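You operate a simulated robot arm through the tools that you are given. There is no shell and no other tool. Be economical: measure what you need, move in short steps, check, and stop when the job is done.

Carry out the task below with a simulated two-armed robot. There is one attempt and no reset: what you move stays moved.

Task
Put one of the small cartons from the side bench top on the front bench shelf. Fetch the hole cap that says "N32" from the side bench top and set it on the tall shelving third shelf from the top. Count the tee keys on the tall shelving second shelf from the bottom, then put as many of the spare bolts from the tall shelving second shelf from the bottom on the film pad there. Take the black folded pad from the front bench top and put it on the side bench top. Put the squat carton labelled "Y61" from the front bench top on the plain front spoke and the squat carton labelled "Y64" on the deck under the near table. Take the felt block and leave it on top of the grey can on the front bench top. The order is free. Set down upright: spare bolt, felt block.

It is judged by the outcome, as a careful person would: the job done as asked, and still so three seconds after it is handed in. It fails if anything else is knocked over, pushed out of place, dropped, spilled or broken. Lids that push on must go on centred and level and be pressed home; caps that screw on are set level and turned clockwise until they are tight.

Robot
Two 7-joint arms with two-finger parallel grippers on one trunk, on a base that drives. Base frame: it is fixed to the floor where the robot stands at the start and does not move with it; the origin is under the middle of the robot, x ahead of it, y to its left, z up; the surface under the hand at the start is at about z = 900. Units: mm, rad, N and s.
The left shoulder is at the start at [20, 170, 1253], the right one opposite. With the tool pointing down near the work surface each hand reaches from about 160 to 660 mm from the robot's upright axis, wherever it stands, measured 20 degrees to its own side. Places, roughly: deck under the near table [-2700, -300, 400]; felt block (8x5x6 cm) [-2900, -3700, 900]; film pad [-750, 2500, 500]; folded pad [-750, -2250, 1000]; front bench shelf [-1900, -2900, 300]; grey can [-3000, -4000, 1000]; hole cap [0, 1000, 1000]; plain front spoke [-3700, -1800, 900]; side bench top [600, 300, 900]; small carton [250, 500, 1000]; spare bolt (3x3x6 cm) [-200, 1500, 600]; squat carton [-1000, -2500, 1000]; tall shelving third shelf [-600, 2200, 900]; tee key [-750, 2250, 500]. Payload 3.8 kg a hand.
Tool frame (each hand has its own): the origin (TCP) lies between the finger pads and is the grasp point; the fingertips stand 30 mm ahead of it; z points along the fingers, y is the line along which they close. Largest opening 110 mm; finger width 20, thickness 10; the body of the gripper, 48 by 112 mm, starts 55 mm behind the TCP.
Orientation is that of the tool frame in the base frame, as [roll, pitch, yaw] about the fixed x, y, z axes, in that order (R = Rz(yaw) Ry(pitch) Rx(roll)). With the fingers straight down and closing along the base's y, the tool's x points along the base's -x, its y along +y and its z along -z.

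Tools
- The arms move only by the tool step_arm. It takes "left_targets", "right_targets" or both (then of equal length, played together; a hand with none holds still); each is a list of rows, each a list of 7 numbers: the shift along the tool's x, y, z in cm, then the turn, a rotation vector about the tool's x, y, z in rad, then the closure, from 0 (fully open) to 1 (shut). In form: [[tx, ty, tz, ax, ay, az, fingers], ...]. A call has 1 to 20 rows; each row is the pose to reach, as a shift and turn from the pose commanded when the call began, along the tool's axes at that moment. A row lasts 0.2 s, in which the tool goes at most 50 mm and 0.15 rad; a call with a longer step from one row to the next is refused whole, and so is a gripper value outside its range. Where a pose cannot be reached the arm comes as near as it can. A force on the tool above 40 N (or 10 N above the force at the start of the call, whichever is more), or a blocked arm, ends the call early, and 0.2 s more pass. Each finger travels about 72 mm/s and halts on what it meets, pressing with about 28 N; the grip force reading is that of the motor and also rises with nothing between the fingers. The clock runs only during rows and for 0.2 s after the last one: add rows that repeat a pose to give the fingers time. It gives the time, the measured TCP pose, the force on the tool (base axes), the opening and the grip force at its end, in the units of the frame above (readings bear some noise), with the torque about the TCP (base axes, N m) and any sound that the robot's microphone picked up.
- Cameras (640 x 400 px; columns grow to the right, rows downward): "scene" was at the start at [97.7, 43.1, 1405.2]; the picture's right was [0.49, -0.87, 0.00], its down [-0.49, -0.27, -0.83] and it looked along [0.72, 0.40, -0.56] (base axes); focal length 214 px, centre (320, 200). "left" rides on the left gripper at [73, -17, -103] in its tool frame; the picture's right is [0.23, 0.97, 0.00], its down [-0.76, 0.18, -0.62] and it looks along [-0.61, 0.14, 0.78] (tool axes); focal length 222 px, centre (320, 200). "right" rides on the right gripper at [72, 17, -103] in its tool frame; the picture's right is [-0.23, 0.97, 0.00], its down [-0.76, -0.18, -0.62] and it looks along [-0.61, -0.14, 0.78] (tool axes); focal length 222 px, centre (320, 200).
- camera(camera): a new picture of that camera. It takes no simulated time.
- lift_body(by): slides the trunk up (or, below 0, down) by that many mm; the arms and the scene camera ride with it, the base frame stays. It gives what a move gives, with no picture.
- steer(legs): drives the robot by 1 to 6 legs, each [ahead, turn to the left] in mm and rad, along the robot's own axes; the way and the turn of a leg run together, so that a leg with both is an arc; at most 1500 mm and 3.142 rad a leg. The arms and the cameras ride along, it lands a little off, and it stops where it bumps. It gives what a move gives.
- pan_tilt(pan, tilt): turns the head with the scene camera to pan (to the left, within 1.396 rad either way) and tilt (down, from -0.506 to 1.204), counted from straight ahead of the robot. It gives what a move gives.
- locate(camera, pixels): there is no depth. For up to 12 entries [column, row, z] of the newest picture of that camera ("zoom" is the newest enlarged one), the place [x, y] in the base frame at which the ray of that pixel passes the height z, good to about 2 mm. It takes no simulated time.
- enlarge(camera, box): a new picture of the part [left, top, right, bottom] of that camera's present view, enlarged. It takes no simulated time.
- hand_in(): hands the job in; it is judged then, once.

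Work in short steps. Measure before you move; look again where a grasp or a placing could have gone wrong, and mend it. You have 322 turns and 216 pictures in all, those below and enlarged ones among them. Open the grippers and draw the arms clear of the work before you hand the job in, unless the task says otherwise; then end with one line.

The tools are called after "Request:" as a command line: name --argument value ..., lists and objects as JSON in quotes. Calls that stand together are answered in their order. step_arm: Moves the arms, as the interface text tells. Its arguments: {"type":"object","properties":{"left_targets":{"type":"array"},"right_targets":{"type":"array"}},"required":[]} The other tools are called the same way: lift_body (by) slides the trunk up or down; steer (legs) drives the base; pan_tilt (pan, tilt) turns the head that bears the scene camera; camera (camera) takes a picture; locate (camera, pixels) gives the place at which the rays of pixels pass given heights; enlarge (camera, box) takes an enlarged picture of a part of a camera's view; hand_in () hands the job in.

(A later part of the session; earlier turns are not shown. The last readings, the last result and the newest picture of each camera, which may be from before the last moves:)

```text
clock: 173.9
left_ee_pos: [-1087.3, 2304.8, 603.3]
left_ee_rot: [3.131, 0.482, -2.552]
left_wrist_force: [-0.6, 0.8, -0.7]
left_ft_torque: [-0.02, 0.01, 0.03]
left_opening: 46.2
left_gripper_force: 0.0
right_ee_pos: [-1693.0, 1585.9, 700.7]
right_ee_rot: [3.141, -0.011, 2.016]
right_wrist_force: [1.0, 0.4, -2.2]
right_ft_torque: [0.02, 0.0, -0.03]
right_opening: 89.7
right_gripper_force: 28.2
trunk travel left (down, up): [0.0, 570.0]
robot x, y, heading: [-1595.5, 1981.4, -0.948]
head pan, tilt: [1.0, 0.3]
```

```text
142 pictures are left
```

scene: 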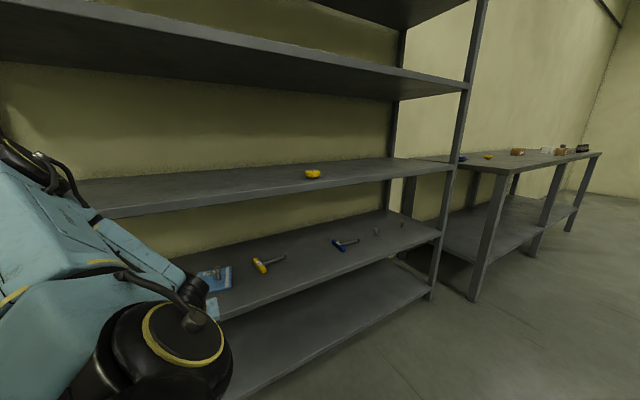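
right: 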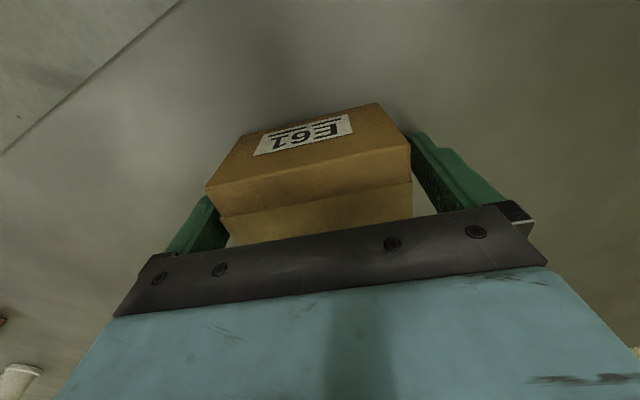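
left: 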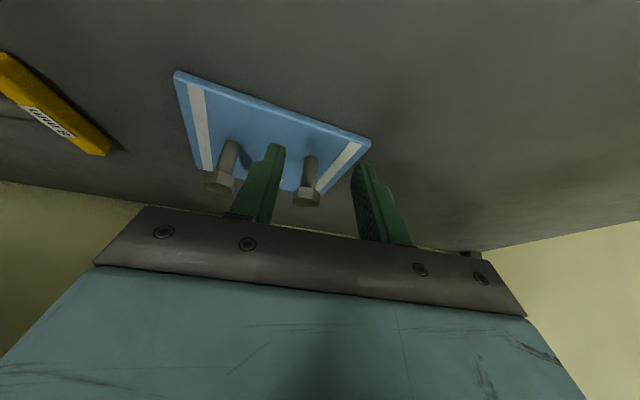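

Shelving tasks are finished. I raise the trunk to normal height and bring the left hand to a neutral front pose.

Request:
lift_body --by 350

Request:
step_arm --left_targets '[[1, -1, -3, 0, 0.12, 0, 0.3], [2, -2, -6, 0, 0.24, 0, 0.3], [3, -3, -8, 0, 0.36, 0, 0.3], [4, -4, -9, 0, 0.48, 0, 0.3]]'

Request:
step_arm --left_targets '[[3, -3, -1, 0, 0, 0.145, 0.3], [6, -6, -2, 0, 0, 0.29, 0.3], [9, -9, -3, 0, 0, 0.435, 0.3], [12, -12, -4, 0, 0, 0.58, 0.3], [15, -15, -5, 0, 0, 0.725, 0.3], [18, -18, -6, 0, 0, 0.87, 0.3], [21, -21, -7, 0, 0, 1.015, 0.3], [23, -23, -8, 0, 0, 1.16, 0.3], [25, -25, -9, 0, 0, 1.305, 0.3], [25, -25, -9, 0, 0, 1.45, 0.3], [25, -25, -9, 0, 0, 1.571, 0.3]]'

Request:
pan_tilt --pan -0.6 --tilt 0.2

Request:
camera --camera "scene"

```text
clock: 177.3
left_ee_pos: [-1087.7, 2304.0, 952.4]
left_ee_rot: [3.131, 0.481, -2.552]
left_wrist_force: [0.4, -1.3, -0.2]
left_ft_torque: [-0.05, -0.02, -0.03]
left_opening: 46.1
left_gripper_force: 0.0
right_ee_pos: [-1693.6, 1585.6, 1049.5]
right_ee_rot: [3.142, -0.01, 2.015]
right_wrist_force: [1.1, -0.5, -2.3]
right_ft_torque: [-0.01, -0.02, 0.02]
right_opening: 89.9
right_gripper_force: 27.8
trunk travel left (down, up): [-350.0, 220.0]
robot x, y, heading: [-1596.3, 1979.6, -0.948]
head pan, tilt: [1.0, 0.3]
```

```text
clock: 178.3
left_ee_pos: [-1127.9, 2227.8, 1012.7]
left_ee_rot: [3.133, 0.001, -2.547]
left_wrist_force: [-0.3, 0.0, 0.3]
left_ft_torque: [-0.02, 0.0, 0.03]
left_opening: 76.8
left_gripper_force: 0.0
right_ee_pos: [-1693.8, 1586.5, 1049.7]
right_ee_rot: [3.141, -0.01, 2.012]
right_wrist_force: [-0.4, 0.8, -1.8]
right_ft_torque: [-0.01, 0.04, 0.0]
right_opening: 89.6
right_gripper_force: 28.0
trunk travel left (down, up): [-350.0, 220.0]
robot x, y, heading: [-1597.9, 1980.2, -0.948]
head pan, tilt: [1.0, 0.3]
```

```text
clock: 180.7
left_ee_pos: [-1194.9, 1878.4, 1102.4]
left_ee_rot: [3.141, -0.008, 2.162]
left_wrist_force: [-0.4, 0.8, 0.5]
left_ft_torque: [0.03, -0.01, -0.04]
left_opening: 77.0
left_gripper_force: 0.0
left hand out of reach, approached as far as the arm can: row 3, 4, 5
right_ee_pos: [-1692.5, 1586.5, 1049.3]
right_ee_rot: [3.139, -0.01, 2.014]
right_wrist_force: [0.1, -0.5, -1.7]
right_ft_torque: [0.04, -0.02, -0.03]
right_opening: 89.8
right_gripper_force: 27.6
trunk travel left (down, up): [-350.0, 220.0]
robot x, y, heading: [-1598.3, 1979.3, -0.952]
head pan, tilt: [1.0, 0.3]
```

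```text
clock: 182.4
left_ee_pos: [-1195.1, 1879.7, 1102.3]
left_ee_rot: [3.141, -0.009, 2.167]
left_wrist_force: [-0.3, 0.2, 0.7]
left_ft_torque: [-0.01, 0.01, 0.0]
left_opening: 76.8
left_gripper_force: 0.1
right_ee_pos: [-1693.3, 1585.9, 1049.2]
right_ee_rot: [-3.142, -0.01, 2.013]
right_wrist_force: [0.1, -1.2, -2.0]
right_ft_torque: [-0.02, 0.0, -0.01]
right_opening: 89.9
right_gripper_force: 27.9
trunk travel left (down, up): [-350.0, 220.0]
robot x, y, heading: [-1596.2, 1975.6, -0.945]
head pan, tilt: [-0.6, 0.201]
```

```text
141 pictures are left
```

scene: 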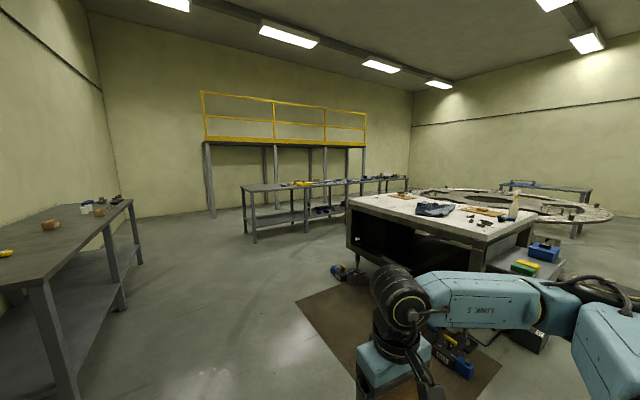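

The view toward -y shows the front bench (240–410,180–240), the near table (350–560,190–330) and a ring with spokes (520,205). I locate floor landmarks.

Request:
locate --camera "scene" --pixels '[[255, 242, 0], [307, 232, 0], [242, 188, 900], [378, 178, 900], [300, 300, 0], [360, 285, 0], [350, 283, 0], [350, 205, 850], [520, 280, 400], [540, 225, 850], [140, 262, 0], [610, 215, 900]]'

Request:
enlarge --camera "scene" --box '[230, 150, 430, 275]'

Request:
enlarge --camera "scene" --box '[330, 160, 630, 350]'

```text
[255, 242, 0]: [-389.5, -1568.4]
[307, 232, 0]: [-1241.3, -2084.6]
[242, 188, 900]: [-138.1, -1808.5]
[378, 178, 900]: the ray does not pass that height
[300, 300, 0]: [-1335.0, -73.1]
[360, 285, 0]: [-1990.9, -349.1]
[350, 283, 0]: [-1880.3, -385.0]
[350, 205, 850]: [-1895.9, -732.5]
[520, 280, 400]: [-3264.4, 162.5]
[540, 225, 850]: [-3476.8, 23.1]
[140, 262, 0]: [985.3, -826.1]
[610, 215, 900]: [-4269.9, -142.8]
```

```text
3.20 times, centred on (330, 212) of scene
```

zoom: 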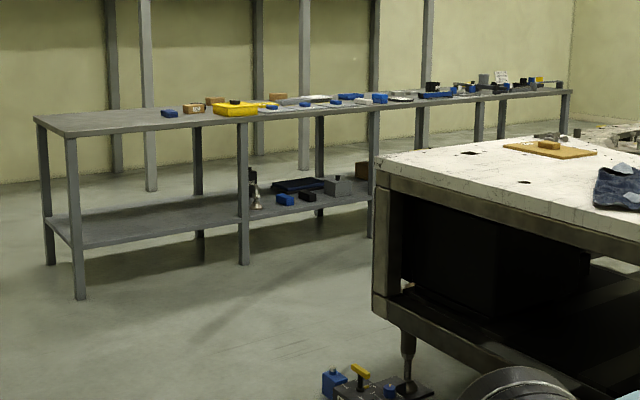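

```text
2.11 times, centred on (480, 255) of scene
```

zoom: 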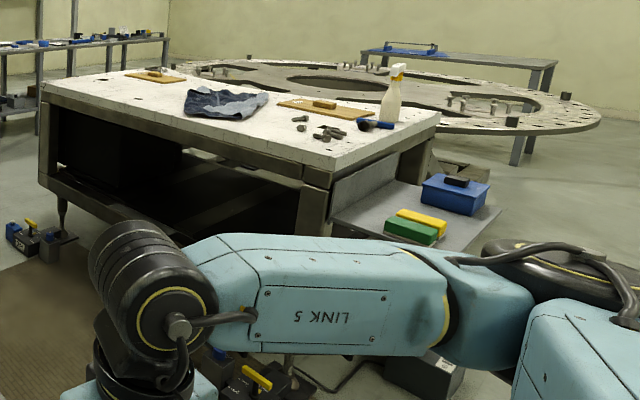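

Front bench line runs from (-390,-1568) toward (-1241,-2085). I drive via (-900,-200), left of the mat and table, then toward (-1313,-1499).

Request:
steer --legs '[[0, -0.315], [1145, 0], [1145, 0]]'

Request:
pan_tilt --pan -0.5 --tilt 0.3

Request:
camera --camera "scene"

```text
clock: 194.6
left_ee_pos: [-548.8, -390.8, 1102.5]
left_ee_rot: [3.139, -0.009, 1.871]
left_wrist_force: [-0.3, 0.0, 0.5]
left_ft_torque: [-0.06, -0.01, 0.0]
left_opening: 77.0
left_gripper_force: 0.0
right_ee_pos: [-1110.7, -528.7, 1049.4]
right_ee_rot: [-3.141, -0.01, 1.72]
right_wrist_force: [-0.1, 0.3, -1.1]
right_ft_torque: [0.04, -0.03, -0.01]
right_opening: 89.5
right_gripper_force: 28.1
trunk travel left (down, up): [-350.0, 220.0]
robot x, y, heading: [-906.5, -180.1, -1.245]
head pan, tilt: [-0.6, 0.201]
```

```text
clock: 195.2
left_ee_pos: [-548.4, -392.0, 1102.1]
left_ee_rot: [3.14, -0.008, 1.87]
left_wrist_force: [0.1, 0.3, 0.1]
left_ft_torque: [-0.01, -0.01, -0.01]
left_opening: 76.9
left_gripper_force: 0.0
right_ee_pos: [-1111.7, -528.1, 1049.3]
right_ee_rot: [3.141, -0.011, 1.72]
right_wrist_force: [0.6, -0.5, -1.9]
right_ft_torque: [0.03, -0.04, -0.01]
right_opening: 89.8
right_gripper_force: 27.7
trunk travel left (down, up): [-350.0, 220.0]
robot x, y, heading: [-906.4, -177.1, -1.236]
head pan, tilt: [-0.499, 0.3]
```

```text
138 pictures are left
```

scene: 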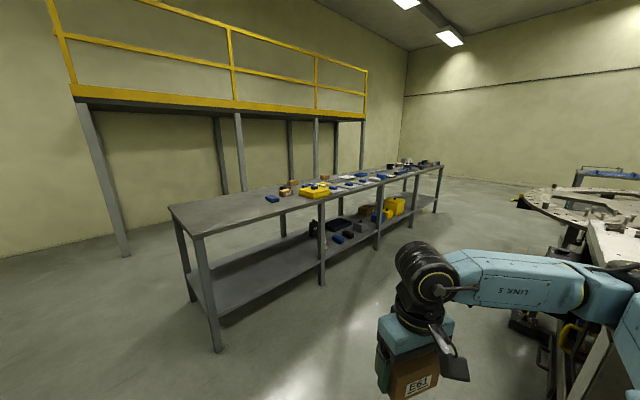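

Clear view of the front bench. I locate its legs and zoom on its top and shelf.

Request:
locate --camera "scene" --pixels '[[218, 350, 0], [322, 284, 0], [377, 250, 0], [435, 213, 0], [203, 237, 900], [322, 205, 900], [440, 167, 900], [215, 310, 300], [322, 258, 300]]'

Request:
enlarge --camera "scene" --box '[250, 150, 450, 275]'

```text
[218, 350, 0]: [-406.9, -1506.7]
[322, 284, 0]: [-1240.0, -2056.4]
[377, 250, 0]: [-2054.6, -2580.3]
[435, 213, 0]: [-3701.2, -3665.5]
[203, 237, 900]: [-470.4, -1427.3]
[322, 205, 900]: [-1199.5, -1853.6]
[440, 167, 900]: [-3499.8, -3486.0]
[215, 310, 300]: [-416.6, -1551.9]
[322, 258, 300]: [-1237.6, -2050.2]
```

```text
3.20 times, centred on (350, 212) of scene
```

zoom: 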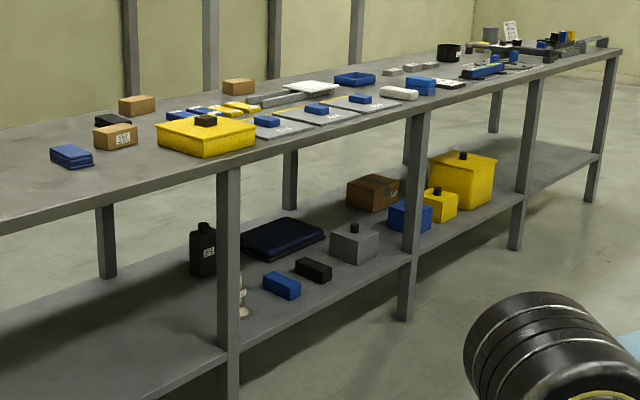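

The leftmost shelf bay (between legs at (220,350) and (322,284)) is empty: the carton goes there. I drive in front of it and turn so the bench is on my right.

Request:
steer --legs '[[0, -0.598], [1134, 0], [0, 2.411]]'

Request:
pan_tilt --pan -1.39 --tilt 0.5

Request:
camera --camera "scene"

```text
clock: 208.4
left_ee_pos: [-1097.9, -879.9, 1102.9]
left_ee_rot: [3.141, -0.009, -2.607]
left_wrist_force: [0.8, -0.2, -0.1]
left_ft_torque: [0.02, 0.0, 0.01]
left_opening: 77.0
left_gripper_force: 0.1
right_ee_pos: [-835.0, -1396.0, 1050.1]
right_ee_rot: [-3.14, -0.01, -2.759]
right_wrist_force: [-0.5, 0.5, -1.9]
right_ft_torque: [0.0, 0.01, -0.02]
right_opening: 89.6
right_gripper_force: 27.6
trunk travel left (down, up): [-350.0, 220.0]
robot x, y, heading: [-1223.5, -1276.4, 0.561]
head pan, tilt: [-0.499, 0.3]
```

```text
clock: 209.6
left_ee_pos: [-1098.0, -879.9, 1103.6]
left_ee_rot: [3.141, -0.008, -2.608]
left_wrist_force: [0.7, 0.0, 0.0]
left_ft_torque: [0.0, 0.03, -0.01]
left_opening: 77.0
left_gripper_force: 0.0
right_ee_pos: [-834.7, -1395.9, 1049.8]
right_ee_rot: [-3.141, -0.01, -2.759]
right_wrist_force: [0.1, -0.3, -1.1]
right_ft_torque: [-0.02, 0.01, -0.04]
right_opening: 89.9
right_gripper_force: 28.0
trunk travel left (down, up): [-350.0, 220.0]
robot x, y, heading: [-1225.9, -1275.6, 0.557]
head pan, tilt: [-1.389, 0.499]
```

```text
136 pictures are left
```

scene: 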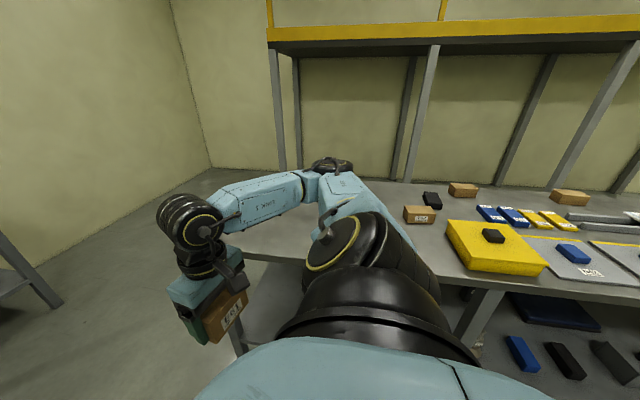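

Parked with the bench on my right. I swing the right hand to the side with its forward turned toward the bench.

Request:
step_arm --right_targets '[[1.7, -2.4, 0, 0, 0, 0.14, 1], [3.4, -4.9, 0, 0, 0, 0.28, 1], [5, -7.3, 0, 0, 0, 0.42, 1], [6.7, -9.8, 0, 0, 0, 0.56, 1], [8.4, -12.2, 0, 0, 0, 0.7, 1], [10.1, -14.6, 0, 0, 0, 0.84, 1], [11.8, -17.1, 0, 0, 0, 0.98, 1], [13.4, -19.5, 0, 0, 0, 1.12, 1], [15.1, -22, 0, 0, 0, 1.26, 1], [16.8, -24.4, 0, 0, 0, 1.39, 1]]'

Request:
lift_body --by -350

Request:
camera --camera "scene"

```text
clock: 211.8
left_ee_pos: [-1098.5, -881.5, 1102.2]
left_ee_rot: [3.14, -0.009, -2.608]
left_wrist_force: [0.7, -0.1, 0.6]
left_ft_torque: [0.03, -0.07, -0.01]
left_opening: 76.9
left_gripper_force: 0.1
right_ee_pos: [-900.0, -1685.5, 1051.9]
right_ee_rot: [-3.132, -0.004, 2.134]
right_wrist_force: [0.5, -0.7, -2.6]
right_ft_torque: [0.01, -0.03, 0.0]
right_opening: 89.7
right_gripper_force: 28.0
right hand out of reach, approached as far as the arm can: row 1, 2, 3, 4, 5, 6, 7
trunk travel left (down, up): [-350.0, 220.0]
robot x, y, heading: [-1226.5, -1272.3, 0.561]
head pan, tilt: [-1.389, 0.499]
```

```text
clock: 215.2
left_ee_pos: [-1098.3, -880.5, 752.4]
left_ee_rot: [3.139, -0.009, -2.608]
left_wrist_force: [-0.2, 0.4, 0.1]
left_ft_torque: [-0.01, 0.02, -0.04]
left_opening: 77.2
left_gripper_force: 0.0
right_ee_pos: [-899.6, -1685.7, 701.8]
right_ee_rot: [-3.132, -0.003, 2.136]
right_wrist_force: [0.1, -0.2, -2.2]
right_ft_torque: [0.02, -0.03, -0.02]
right_opening: 90.0
right_gripper_force: 28.0
trunk travel left (down, up): [0.0, 570.0]
robot x, y, heading: [-1224.2, -1276.1, 0.563]
head pan, tilt: [-1.389, 0.499]
```

```text
135 pictures are left
```

scene: 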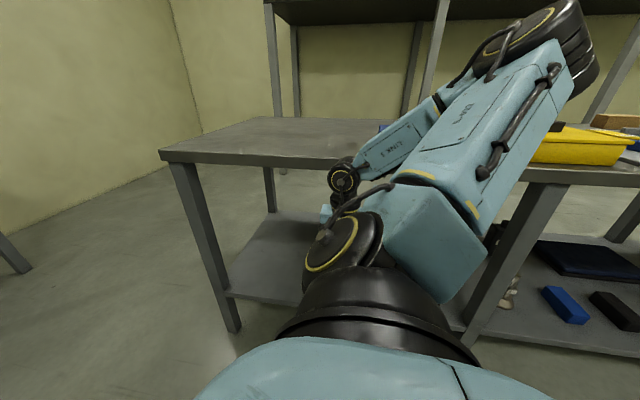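

Hand is 120 mm short of the bench edge at z 702. I lower it to ~420 here before going in under the top.

Request:
step_arm --right_targets '[[0, 0, 4.5, 0, 0, 0, 1], [0, 0, 9, 0, 0, 0, 1], [0, 0, 13.5, 0, 0, 0, 1], [0, 0, 18, 0, 0, 0, 1], [0, 0, 22.5, 0, 0, 0, 1], [0, 0, 27, 0, 0, 0, 1]]'

Request:
camera --camera "right"

Request:
camera --camera "scene"

```text
clock: 216.7
left_ee_pos: [-1098.8, -880.4, 752.5]
left_ee_rot: [3.141, -0.008, -2.611]
left_wrist_force: [-0.3, -0.6, 0.0]
left_ft_torque: [0.01, -0.04, -0.01]
left_opening: 77.2
left_gripper_force: 0.0
right_ee_pos: [-900.8, -1687.1, 433.2]
right_ee_rot: [-3.131, -0.003, 2.134]
right_wrist_force: [-0.7, -0.2, -2.0]
right_ft_torque: [0.02, 0.03, 0.02]
right_opening: 90.0
right_gripper_force: 28.1
trunk travel left (down, up): [0.0, 570.0]
robot x, y, heading: [-1224.4, -1277.0, 0.565]
head pan, tilt: [-1.389, 0.499]
```

```text
134 pictures are left
```

right: 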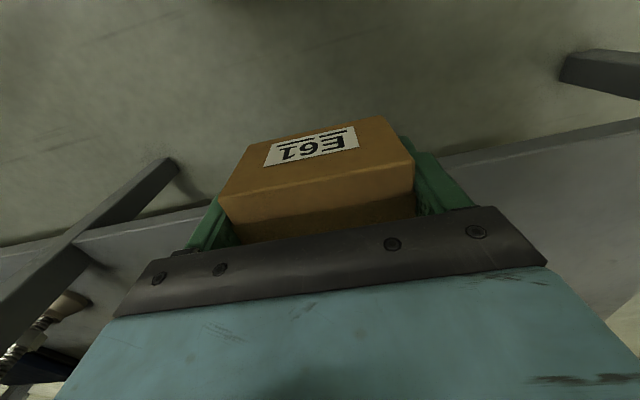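

```text
133 pictures are left
```

scene: 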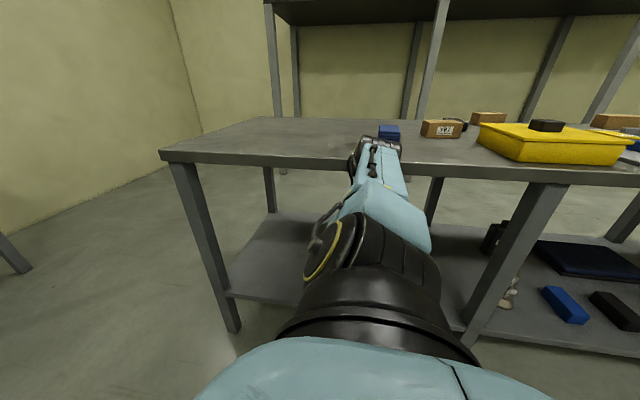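

I triangulate the shelf height using its front edge from both cameras.

Request:
locate --camera "scene" --pixels '[[235, 292, 260], [235, 292, 300], [235, 292, 340], [240, 330, 0], [200, 157, 900]]'

Request:
locate --camera "right" --pixels '[[100, 227, 260], [100, 227, 300], [100, 227, 340], [520, 148, 260], [520, 148, 300], [520, 148, 340]]'

```text
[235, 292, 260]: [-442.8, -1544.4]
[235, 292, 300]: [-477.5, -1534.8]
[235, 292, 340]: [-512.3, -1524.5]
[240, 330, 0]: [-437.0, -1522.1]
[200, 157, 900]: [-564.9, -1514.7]
```

```text
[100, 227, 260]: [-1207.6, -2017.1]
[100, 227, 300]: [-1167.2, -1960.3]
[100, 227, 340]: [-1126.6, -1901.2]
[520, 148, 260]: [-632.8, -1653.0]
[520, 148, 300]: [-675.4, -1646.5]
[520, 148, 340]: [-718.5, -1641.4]
```

Shelf ≈ 275 mm. To reach it I must stand ~100 mm closer; I do a small S-move right/forward.

Request:
steer --legs '[[0, -0.5], [209, 0], [0, 0.5]]'

Request:
camera --camera "right"

```text
clock: 219.7
left_ee_pos: [-732.5, -974.6, 752.7]
left_ee_rot: [-3.132, 0.001, -3.125]
left_wrist_force: [-0.4, 0.0, 0.9]
left_ft_torque: [-0.01, -0.01, -0.04]
left_opening: 77.0
left_gripper_force: 0.1
right_ee_pos: [-972.9, -1784.5, 446.6]
right_ee_rot: [-3.109, 0.024, 1.602]
right_wrist_force: [0.7, 0.5, -2.4]
right_ft_torque: [0.02, -0.02, -0.01]
right_opening: 89.9
right_gripper_force: 28.0
trunk travel left (down, up): [0.0, 570.0]
robot x, y, heading: [-1031.1, -1256.6, 0.025]
head pan, tilt: [-1.389, 0.499]
stopped in leg 2: the robot was blocked; the commanded pose is now the measured one
```

```text
132 pictures are left
```

right: 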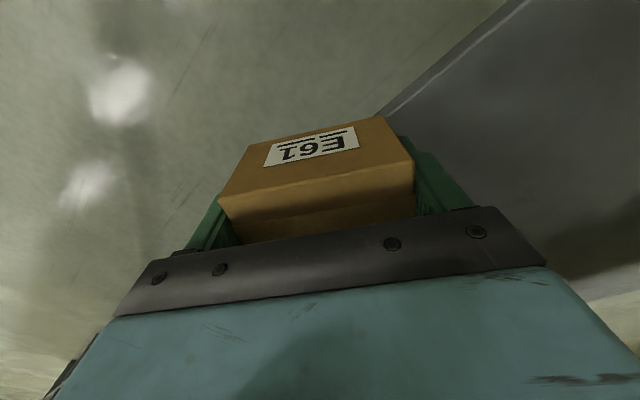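

The elbow touched the bench edge while I was rotated. I reverse 140 mm and turn back parallel; then I'll reach nearly straight so the elbow stays low.

Request:
steer --legs '[[-140, 0], [0, 0.54]]'

Request:
camera --camera "scene"

```text
clock: 222.7
left_ee_pos: [-1063.4, -864.5, 750.5]
left_ee_rot: [-3.129, -0.004, -2.585]
left_wrist_force: [-0.3, 0.5, 0.0]
left_ft_torque: [0.02, -0.02, 0.04]
left_opening: 76.9
left_gripper_force: 0.1
right_ee_pos: [-868.4, -1686.6, 450.1]
right_ee_rot: [-3.087, 0.014, 2.139]
right_wrist_force: [-0.8, -0.2, -2.2]
right_ft_torque: [-0.02, 0.02, -0.01]
right_opening: 89.6
right_gripper_force: 28.0
trunk travel left (down, up): [0.0, 570.0]
robot x, y, heading: [-1178.1, -1259.4, 0.545]
head pan, tilt: [-1.389, 0.499]
stopped in leg 2: the robot was blocked; the commanded pose is now the measured one
```

```text
131 pictures are left
```

scene: 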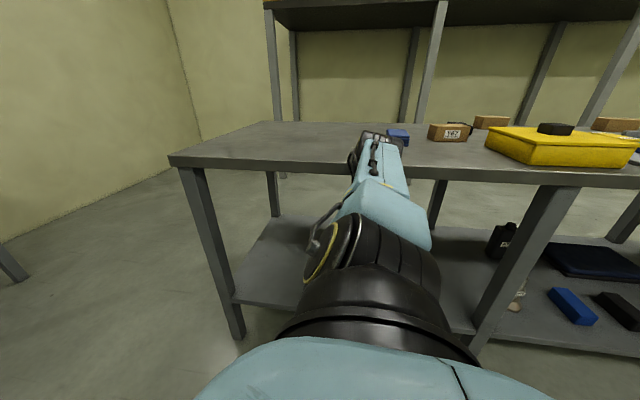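

The bench top overhangs (edge m≈950), so the elbow bumps it. I back away diagonally, then straighten the arm low before moving in.

Request:
steer --legs '[[0, -0.57], [-150, 0], [0, 0.3]]'

Request:
step_arm --right_targets '[[-3, 0, 2, -0.03, 0, 0, 1], [-6, 0, 4, -0.055, 0, 0, 1], [-9, 0, 6, -0.055, 0, 0, 1], [-12, 0, 8, -0.055, 0, 0, 1], [-15, 0, 10, -0.055, 0, 0, 1]]'

Request:
camera --camera "scene"

```text
clock: 223.6
left_ee_pos: [-1044.7, -869.9, 749.8]
left_ee_rot: [-3.13, -0.007, -2.62]
left_wrist_force: [1.7, 0.2, -0.5]
left_ft_torque: [0.0, 0.03, -0.01]
left_opening: 77.0
left_gripper_force: 0.0
right_ee_pos: [-872.1, -1686.7, 445.7]
right_ee_rot: [-3.099, 0.0, 2.114]
right_wrist_force: [0.1, -0.2, -1.9]
right_ft_torque: [0.01, -0.01, 0.02]
right_opening: 89.7
right_gripper_force: 28.4
trunk travel left (down, up): [0.0, 570.0]
robot x, y, heading: [-1176.5, -1256.6, 0.525]
head pan, tilt: [-1.389, 0.499]
stopped in leg 1: the robot was blocked; the commanded pose is now the measured one
```

```text
clock: 224.8
left_ee_pos: [-1040.2, -876.2, 751.1]
left_ee_rot: [3.14, -0.009, -2.618]
left_wrist_force: [-0.4, -0.3, 0.2]
left_ft_torque: [-0.01, 0.04, -0.01]
left_opening: 76.9
left_gripper_force: 0.0
right_ee_pos: [-799.8, -1818.1, 337.2]
right_ee_rot: [3.128, -0.015, 2.115]
right_wrist_force: [0.8, -0.7, -2.2]
right_ft_torque: [0.02, 0.03, -0.01]
right_opening: 90.1
right_gripper_force: 27.6
right hand out of reach, approached as far as the arm can: row 3
trunk travel left (down, up): [0.0, 570.0]
robot x, y, heading: [-1175.3, -1261.8, 0.522]
head pan, tilt: [-1.389, 0.499]
```

```text
130 pictures are left
```

scene: 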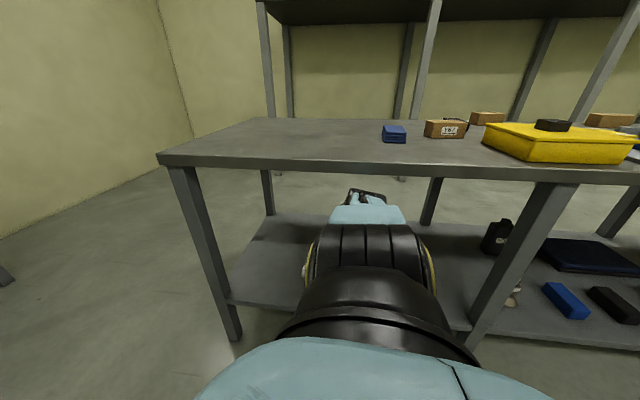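

The arm reached (-800,-1818,337): the elbow is now low and the carton appears above the shelf. I check with the wrist camera.

Request:
camera --camera "right"

```text
129 pictures are left
```

right: 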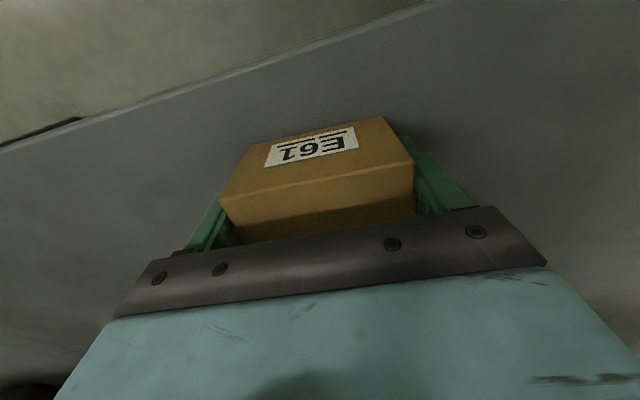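

The carton is well over the shelf. I lower it in small steps until contact.

Request:
step_arm --right_targets '[[0, 0, 0.7, 0, 0, 0, 1], [0, 0, 1.3, 0, 0, 0, 1]]'

Request:
step_arm --right_targets '[[0, 0, 0.4, 0, 0, 0, 1], [0, 0, 0.6, 0, 0, 0, 1]]'

```text
clock: 225.3
left_ee_pos: [-1042.6, -875.8, 751.9]
left_ee_rot: [-3.14, -0.007, -2.621]
left_wrist_force: [0.3, 0.3, 0.3]
left_ft_torque: [-0.01, -0.01, -0.02]
left_opening: 76.9
left_gripper_force: 0.1
right_ee_pos: [-798.7, -1820.2, 330.4]
right_ee_rot: [3.129, -0.012, 2.113]
right_wrist_force: [-2.6, 7.9, 18.1]
right_ft_torque: [-0.72, 0.67, -0.44]
right_opening: 90.0
right_gripper_force: 28.0
trunk travel left (down, up): [0.0, 570.0]
robot x, y, heading: [-1180.0, -1256.4, 0.522]
head pan, tilt: [-1.389, 0.499]
stopped in row 2 (right hand): the force on the tool passed its limit at 49 N (the readings are from after the stop); the commanded pose is now the measured one
```

```text
clock: 225.7
left_ee_pos: [-1042.7, -876.2, 751.9]
left_ee_rot: [-3.139, -0.006, -2.619]
left_wrist_force: [0.8, 0.1, 1.1]
left_ft_torque: [-0.02, 0.04, 0.04]
left_opening: 76.9
left_gripper_force: 0.1
right_ee_pos: [-797.6, -1821.8, 330.2]
right_ee_rot: [3.131, -0.014, 2.112]
right_wrist_force: [-5.5, 10.4, 27.2]
right_ft_torque: [-0.94, 1.09, -0.62]
right_opening: 90.1
right_gripper_force: 27.8
trunk travel left (down, up): [0.0, 570.0]
robot x, y, heading: [-1176.9, -1255.3, 0.523]
head pan, tilt: [-1.389, 0.499]
stopped in row 1 (right hand): the force on the tool passed its limit at 46 N (the readings are from after the stop); the commanded pose is now the measured one
```

Contact (shelf ≈295). I open, then rise 80 mm straight up.

Request:
step_arm --right_targets '[[0, 0, -0.2, 0, 0, 0, 0.6], [0, 0, -0.2, 0, 0, 0, 0.2], [0, 0, -0.2, 0, 0, 0, 0], [0, 0, -3, 0, 0, 0, 0], [0, 0, -6, 0, 0, 0, 0], [0, 0, -8.5, 0, 0, 0, 0]]'

Request:
camera --camera "right"

```text
clock: 227.3
left_ee_pos: [-1037.9, -879.9, 754.3]
left_ee_rot: [3.133, -0.009, -2.62]
left_wrist_force: [0.3, -0.9, 0.2]
left_ft_torque: [0.02, 0.04, 0.0]
left_opening: 76.9
left_gripper_force: 0.0
right_ee_pos: [-855.3, -1781.8, 355.6]
right_ee_rot: [-3.139, -0.155, 2.043]
right_wrist_force: [0.2, -0.6, 0.0]
right_ft_torque: [0.03, 0.0, 0.03]
right_opening: 110.0
right_gripper_force: 0.1
trunk travel left (down, up): [0.0, 570.0]
robot x, y, heading: [-1174.7, -1258.5, 0.526]
head pan, tilt: [-1.389, 0.499]
stopped in row 6 (right hand): the arm was blocked; the commanded pose is now the measured one
```

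```text
128 pictures are left
```

right: 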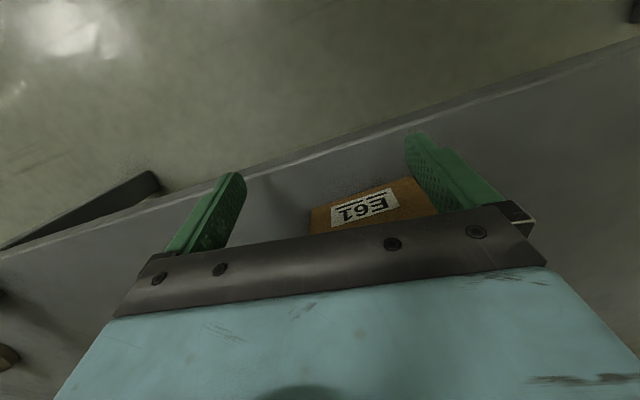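

Released, but on rising the elbow met the bench top, pushing the hand back to m≈1026, clear in front of the carton. I lower 10 mm to relieve and then swing the base right.

Request:
step_arm --right_targets '[[0, 0, 0.6, 0, 0, 0, 0], [0, 0, 1.2, 0, 0, 0, 0]]'

Request:
steer --legs '[[0, -0.25]]'

Request:
camera --camera "right"

Request:
camera --camera "scene"

```text
clock: 227.9
left_ee_pos: [-1041.5, -877.7, 753.5]
left_ee_rot: [3.14, -0.005, -2.623]
left_wrist_force: [-0.4, 0.7, 0.3]
left_ft_torque: [-0.03, -0.02, 0.01]
left_opening: 76.9
left_gripper_force: 0.0
right_ee_pos: [-851.2, -1784.0, 353.2]
right_ee_rot: [3.137, -0.133, 2.048]
right_wrist_force: [-0.1, -0.4, -0.1]
right_ft_torque: [-0.01, -0.02, -0.02]
right_opening: 110.0
right_gripper_force: 0.1
trunk travel left (down, up): [0.0, 570.0]
robot x, y, heading: [-1176.5, -1257.9, 0.523]
head pan, tilt: [-1.389, 0.499]
```

```text
clock: 229.2
left_ee_pos: [-950.5, -923.7, 752.2]
left_ee_rot: [3.141, -0.005, -2.873]
left_wrist_force: [-0.9, 0.0, 1.0]
left_ft_torque: [0.01, 0.0, 0.01]
left_opening: 77.1
left_gripper_force: 0.1
right_ee_pos: [-993.8, -1847.4, 352.1]
right_ee_rot: [3.135, -0.135, 1.799]
right_wrist_force: [-0.3, -0.5, 0.5]
right_ft_torque: [0.02, 0.0, 0.03]
right_opening: 109.8
right_gripper_force: 0.0
trunk travel left (down, up): [0.0, 570.0]
robot x, y, heading: [-1177.3, -1258.9, 0.27]
head pan, tilt: [-1.389, 0.499]
```

```text
127 pictures are left
```

right: 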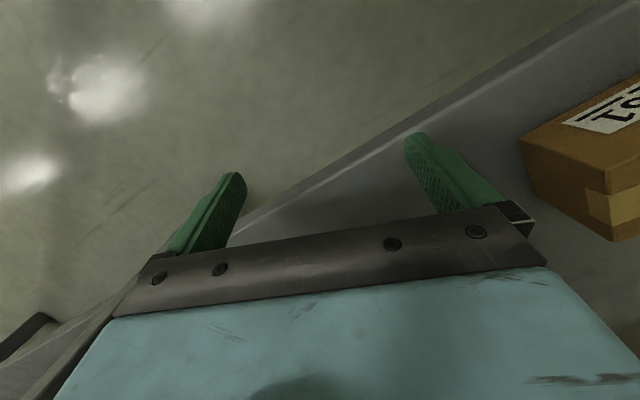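

```text
126 pictures are left
```

scene: 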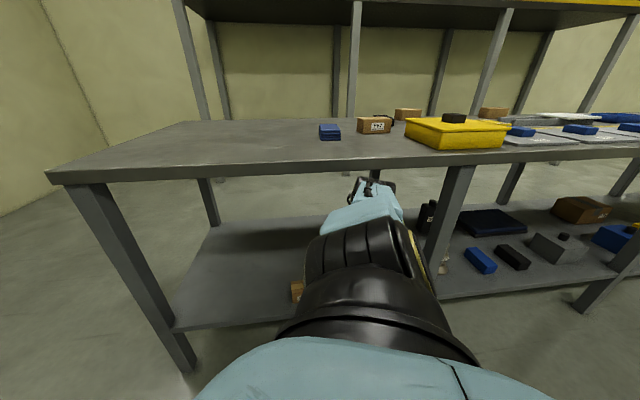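

Free, and the carton stands on the shelf (297,290). I continue turning right to face the bench, and raise the trunk.

Request:
steer --legs '[[0, -1.263]]'

Request:
lift_body --by 350

Request:
pan_tilt --pan 0.0 --tilt 0.55

Request:
camera --camera "scene"

```text
clock: 232.7
left_ee_pos: [-790.7, -1374.2, 752.4]
left_ee_rot: [3.141, -0.008, 2.14]
left_wrist_force: [0.0, 0.2, -0.1]
left_ft_torque: [0.03, 0.03, 0.01]
left_opening: 76.6
left_gripper_force: 0.1
right_ee_pos: [-1685.8, -1608.0, 352.8]
right_ee_rot: [3.135, -0.137, 0.529]
right_wrist_force: [-0.2, 0.3, 0.4]
right_ft_torque: [0.01, -0.02, -0.01]
right_opening: 110.2
right_gripper_force: 0.0
trunk travel left (down, up): [0.0, 570.0]
robot x, y, heading: [-1182.0, -1258.0, -0.996]
head pan, tilt: [-1.389, 0.499]
```

```text
clock: 236.1
left_ee_pos: [-791.7, -1375.6, 1102.8]
left_ee_rot: [3.142, -0.006, 2.141]
left_wrist_force: [-0.6, 0.7, -0.4]
left_ft_torque: [0.0, 0.03, -0.01]
left_opening: 77.0
left_gripper_force: 0.1
right_ee_pos: [-1686.4, -1608.2, 702.5]
right_ee_rot: [3.136, -0.135, 0.528]
right_wrist_force: [0.3, 0.3, 0.1]
right_ft_torque: [0.01, 0.03, 0.03]
right_opening: 110.0
right_gripper_force: 0.0
trunk travel left (down, up): [-350.0, 220.0]
robot x, y, heading: [-1176.0, -1255.9, -0.998]
head pan, tilt: [-1.389, 0.499]
```

```text
clock: 237.7
left_ee_pos: [-792.5, -1375.5, 1102.3]
left_ee_rot: [3.14, -0.008, 2.144]
left_wrist_force: [1.0, -0.4, 0.0]
left_ft_torque: [-0.01, 0.02, -0.03]
left_opening: 76.9
left_gripper_force: 0.1
right_ee_pos: [-1685.6, -1607.3, 701.4]
right_ee_rot: [3.138, -0.137, 0.527]
right_wrist_force: [-0.2, 0.4, 0.5]
right_ft_torque: [0.04, -0.03, -0.03]
right_opening: 110.1
right_gripper_force: 0.1
trunk travel left (down, up): [-350.0, 220.0]
robot x, y, heading: [-1175.7, -1259.1, -0.995]
head pan, tilt: [0.0, 0.55]
```

```text
125 pictures are left
```

scene: 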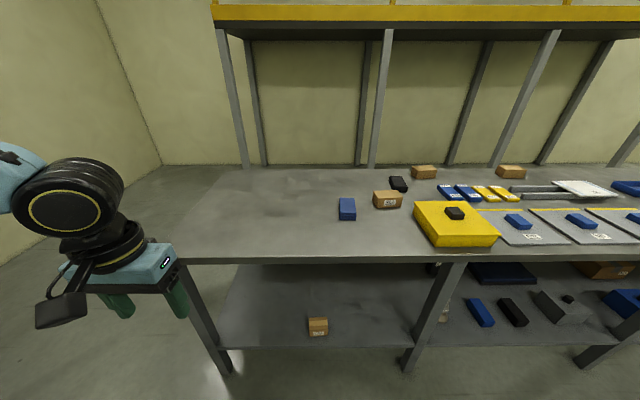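

The placed carton is visible at (317,326). I zoom on the top to read carton labels.

Request:
enlarge --camera "scene" --box '[330, 150, 450, 225]'

Request:
enlarge --camera "scene" --box '[440, 150, 600, 250]'

Request:
locate --camera "scene" --pixels '[[388, 207, 900], [398, 189, 900], [424, 178, 900], [511, 178, 900], [347, 218, 900], [300, 250, 900], [450, 205, 950]]'

```text
5.33 times, centred on (390, 188) of scene
```

zoom: 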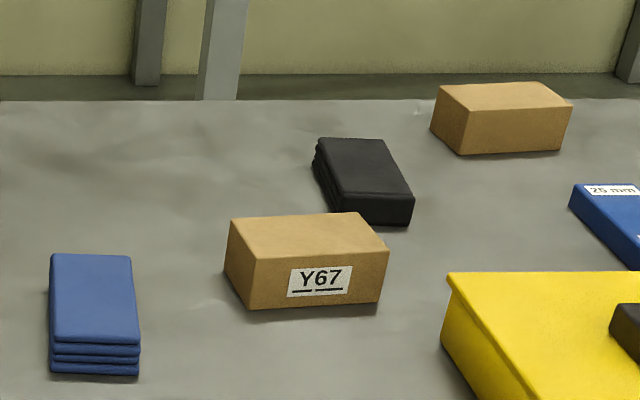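

```text
4.00 times, centred on (520, 200) of scene
```

zoom: 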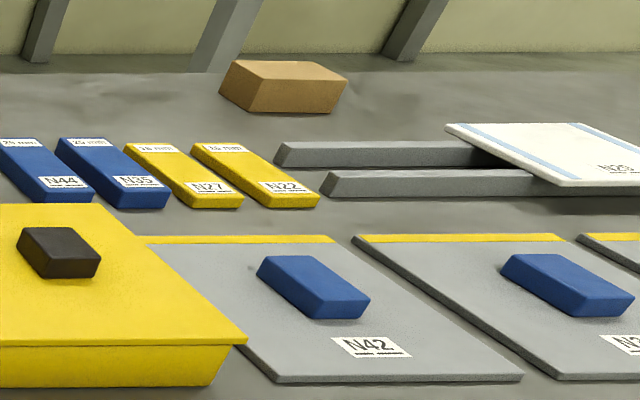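

```text
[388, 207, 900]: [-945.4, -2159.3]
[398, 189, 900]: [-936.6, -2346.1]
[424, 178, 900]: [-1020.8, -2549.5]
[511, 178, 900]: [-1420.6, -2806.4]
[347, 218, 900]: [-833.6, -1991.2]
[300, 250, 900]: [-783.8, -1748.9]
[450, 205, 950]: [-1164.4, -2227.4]
```

Y67 is the front carton; the two at the back (Y61/Y64) show no label from here. First I bring the right hand up and to the front.

Request:
step_arm --right_targets '[[0, 0, -4.5, 0, -0.07, 0, 0], [0, 0, -9, 0, -0.137, 0, 0], [0, 0, -13.5, 0, -0.137, 0, 0], [0, 0, -18, 0, -0.137, 0, 0], [0, 0, -22.5, 0, -0.137, 0, 0], [0, 0, -27, 0, -0.137, 0, 0], [0, 0, -31.5, 0, -0.137, 0, 0], [0, 0, -36, 0, -0.137, 0, 0]]'

Request:
step_arm --right_targets '[[3, 3, 0, 0, 0, -0.145, 0], [6, 6, 0, 0, 0, -0.29, 0], [9, 9, 0, 0, 0, -0.435, 0], [12, 12, 0, 0, 0, -0.58, 0], [15, 15, 0, 0, 0, -0.725, 0], [18, 18, 0, 0, 0, -0.87, 0], [21, 21, 0, 0, 0, -1.015, 0], [24, 24, 0, 0, 0, -1.16, 0], [27, 27, 0, 0, 0, -1.305, 0], [29, 28, 0, 0, 0, -1.45, 0], [31, 28, 0, 0, 0, -1.595, 0]]'

```text
clock: 239.5
left_ee_pos: [-791.7, -1374.1, 1102.4]
left_ee_rot: [3.139, -0.006, 2.141]
left_wrist_force: [0.6, -0.3, 0.7]
left_ft_torque: [0.02, 0.01, -0.01]
left_opening: 77.1
left_gripper_force: 0.0
right_ee_pos: [-1731.7, -1628.1, 1058.3]
right_ee_rot: [3.138, -0.001, 0.527]
right_wrist_force: [-0.1, 0.8, -0.1]
right_ft_torque: [-0.01, 0.03, 0.01]
right_opening: 109.9
right_gripper_force: 0.2
right hand out of reach, approached as far as the arm can: row 1, 2
trunk travel left (down, up): [-350.0, 220.0]
robot x, y, heading: [-1178.1, -1257.0, -0.999]
head pan, tilt: [0.0, 0.55]
```

```text
clock: 241.9
left_ee_pos: [-790.6, -1375.8, 1104.2]
left_ee_rot: [3.14, -0.007, 2.141]
left_wrist_force: [0.2, -0.1, 0.0]
left_ft_torque: [-0.02, -0.01, 0.0]
left_opening: 77.2
left_gripper_force: 0.1
right_ee_pos: [-1319.3, -1717.0, 1059.2]
right_ee_rot: [-3.14, 0.004, 2.124]
right_wrist_force: [-0.3, 0.3, 0.1]
right_ft_torque: [0.0, 0.01, 0.03]
right_opening: 110.1
right_gripper_force: 0.1
trunk travel left (down, up): [-350.0, 220.0]
robot x, y, heading: [-1175.8, -1257.5, -1.001]
head pan, tilt: [0.0, 0.55]
```

Now I drive 1500 mm to the right along the bench and look at the cartons from that side and at the can/felt area.

Request:
steer --legs '[[0, -1.563], [1500, 0]]'

Request:
pan_tilt --pan 0.7 --tilt 0.35

Request:
camera --camera "scene"

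```text
clock: 253.0
left_ee_pos: [-2538.2, -2432.5, 1102.1]
left_ee_rot: [3.139, -0.007, 0.567]
left_wrist_force: [-0.3, 0.2, 0.6]
left_ft_torque: [0.0, 0.02, 0.0]
left_opening: 77.1
left_gripper_force: 0.0
right_ee_pos: [-2877.3, -1902.1, 1058.7]
right_ee_rot: [-3.14, 0.005, 0.545]
right_wrist_force: [0.3, 0.4, -0.7]
right_ft_torque: [0.02, -0.01, 0.01]
right_opening: 110.1
right_gripper_force: 0.1
trunk travel left (down, up): [-350.0, 220.0]
robot x, y, heading: [-2419.7, -2046.9, -2.567]
head pan, tilt: [0.0, 0.55]
```

```text
clock: 254.1
left_ee_pos: [-2539.5, -2432.4, 1101.6]
left_ee_rot: [3.14, -0.008, 0.565]
left_wrist_force: [-0.6, -0.3, 0.4]
left_ft_torque: [-0.01, -0.06, 0.01]
left_opening: 77.0
left_gripper_force: 0.1
right_ee_pos: [-2877.5, -1902.1, 1058.2]
right_ee_rot: [-3.141, 0.006, 0.545]
right_wrist_force: [0.0, -0.5, -0.5]
right_ft_torque: [-0.01, 0.02, 0.01]
right_opening: 109.9
right_gripper_force: 0.0
trunk travel left (down, up): [-350.0, 220.0]
robot x, y, heading: [-2414.8, -2047.5, -2.578]
head pan, tilt: [0.7, 0.351]
```

```text
122 pictures are left
```

scene: 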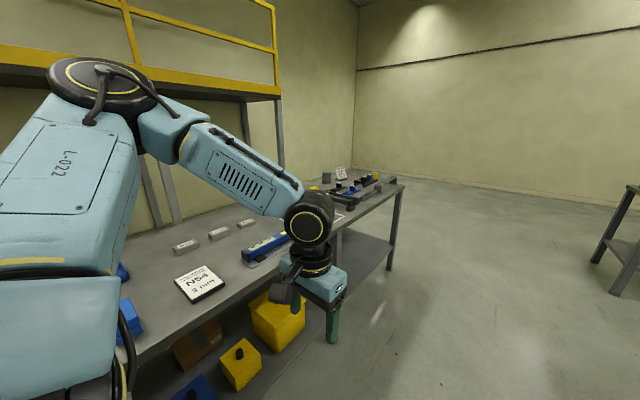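

I zoom on the blocks and the far end of the bench.

Request:
enlarge --camera "scene" --box '[150, 150, 410, 310]'

Request:
locate --camera "scene" --pixels '[[185, 252, 900], [218, 238, 900], [245, 228, 900], [327, 183, 900], [400, 190, 900], [345, 185, 900]]'

```text
2.46 times, centred on (280, 230) of scene
```

zoom: 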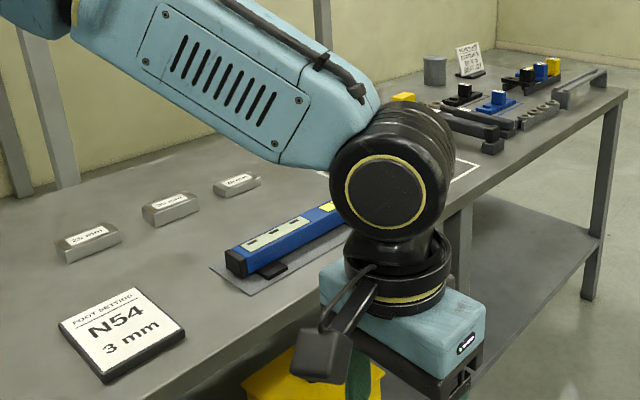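

```text
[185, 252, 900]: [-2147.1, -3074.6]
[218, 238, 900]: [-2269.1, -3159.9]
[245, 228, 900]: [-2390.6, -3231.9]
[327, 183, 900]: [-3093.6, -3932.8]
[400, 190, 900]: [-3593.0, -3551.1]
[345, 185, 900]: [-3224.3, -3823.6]
```

The grey can (-3094,-3933) lies only ~210 mm from the bench's right end, so I'll work from that end. I check the way ahead first.

Request:
pan_tilt --pan -0.5 --tilt 0.3

Request:
camera --camera "scene"

```text
clock: 255.5
left_ee_pos: [-2538.1, -2432.7, 1103.3]
left_ee_rot: [3.139, -0.007, 0.566]
left_wrist_force: [-0.5, 0.1, 0.7]
left_ft_torque: [0.03, 0.02, 0.0]
left_opening: 76.9
left_gripper_force: 0.2
right_ee_pos: [-2876.5, -1901.8, 1058.9]
right_ee_rot: [3.141, 0.006, 0.546]
right_wrist_force: [0.0, 0.1, -0.1]
right_ft_torque: [-0.02, -0.01, 0.0]
right_opening: 109.9
right_gripper_force: 0.0
trunk travel left (down, up): [-350.0, 220.0]
robot x, y, heading: [-2415.0, -2049.5, -2.573]
head pan, tilt: [-0.499, 0.3]
```

```text
120 pictures are left
```

scene: 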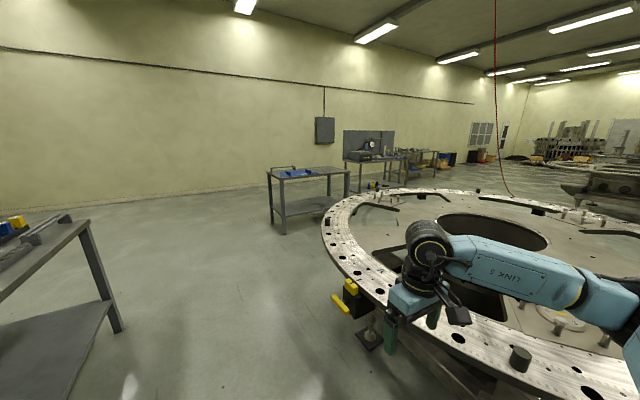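

The ring is close on my right. I locate its near edge to keep clear.

Request:
locate --camera "scene" --pixels '[[325, 240, 900], [345, 280, 900], [400, 335, 900], [500, 378, 900], [600, 398, 900], [110, 330, 0], [370, 345, 0]]'

Request:
enlarge --camera "scene" --box '[320, 180, 640, 400]'

```text
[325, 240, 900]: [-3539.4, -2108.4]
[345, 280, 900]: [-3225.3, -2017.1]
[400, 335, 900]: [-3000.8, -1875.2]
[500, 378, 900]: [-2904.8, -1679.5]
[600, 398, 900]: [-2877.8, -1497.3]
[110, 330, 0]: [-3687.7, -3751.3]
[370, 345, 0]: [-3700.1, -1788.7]
```

```text
1.82 times, centred on (480, 290) of scene
```

zoom: 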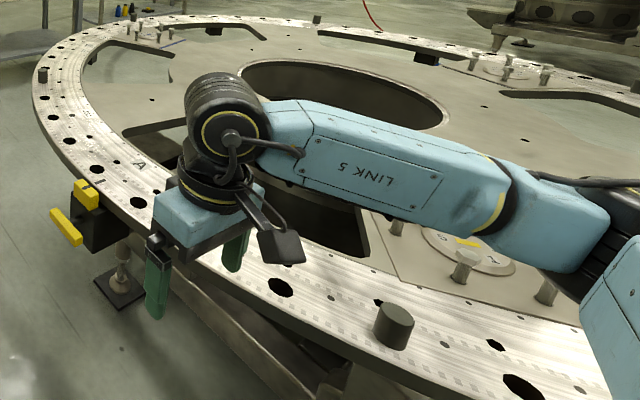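

Enough clearance along m≈400. I drive on past the bench's right end (w≈5110), then turn left to look at its end.

Request:
steer --legs '[[1500, 0], [800, 0], [0, 1.571]]'

Request:
pan_tilt --pan 0.5 --tilt 0.35

Request:
camera --camera "scene"

```text
clock: 270.6
left_ee_pos: [-3968.9, -3376.9, 1102.9]
left_ee_rot: [3.14, -0.005, 2.143]
left_wrist_force: [0.0, -0.8, 0.6]
left_ft_torque: [-0.01, 0.02, 0.02]
left_opening: 76.9
left_gripper_force: 0.0
right_ee_pos: [-4496.8, -3720.0, 1058.4]
right_ee_rot: [-3.142, 0.005, 2.124]
right_wrist_force: [0.0, 0.2, -0.5]
right_ft_torque: [-0.02, 0.03, 0.01]
right_opening: 110.2
right_gripper_force: 0.1
trunk travel left (down, up): [-350.0, 220.0]
robot x, y, heading: [-4355.8, -3259.1, -0.998]
head pan, tilt: [-0.499, 0.3]
```

```text
clock: 271.9
left_ee_pos: [-3969.5, -3377.1, 1103.4]
left_ee_rot: [3.138, -0.006, 2.144]
left_wrist_force: [0.7, -0.2, 0.3]
left_ft_torque: [-0.02, -0.02, 0.0]
left_opening: 77.1
left_gripper_force: 0.1
right_ee_pos: [-4496.9, -3719.0, 1058.7]
right_ee_rot: [-3.141, 0.005, 2.123]
right_wrist_force: [-0.2, -0.2, -0.6]
right_ft_torque: [0.01, -0.01, 0.0]
right_opening: 110.2
right_gripper_force: 0.2
trunk travel left (down, up): [-350.0, 220.0]
robot x, y, heading: [-4352.5, -3261.0, -0.995]
head pan, tilt: [0.499, 0.351]
```

```text
118 pictures are left
```

scene: 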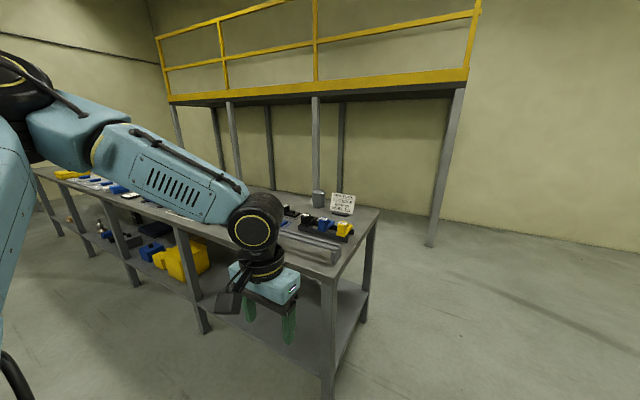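

I locate the bench end corners, the can (318,205), and the mezzanine post behind.

Request:
locate --camera "scene" --pixels '[[335, 278, 900], [380, 209, 900], [430, 246, 0], [500, 225, 0], [318, 207, 900], [285, 215, 900], [278, 192, 900]]'

Request:
enlarge --camera "scene" --box '[220, 160, 400, 290]'

```text
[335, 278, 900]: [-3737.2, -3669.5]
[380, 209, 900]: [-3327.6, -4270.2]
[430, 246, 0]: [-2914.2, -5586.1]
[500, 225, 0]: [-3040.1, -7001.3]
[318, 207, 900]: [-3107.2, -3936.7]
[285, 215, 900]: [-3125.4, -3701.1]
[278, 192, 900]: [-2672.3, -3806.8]
```

```text
3.08 times, centred on (310, 225) of scene
```

zoom: 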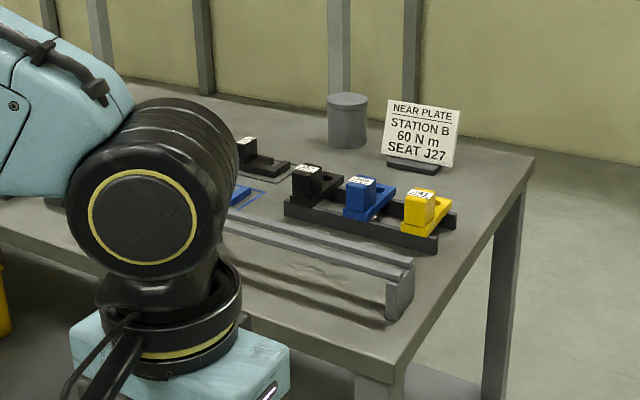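

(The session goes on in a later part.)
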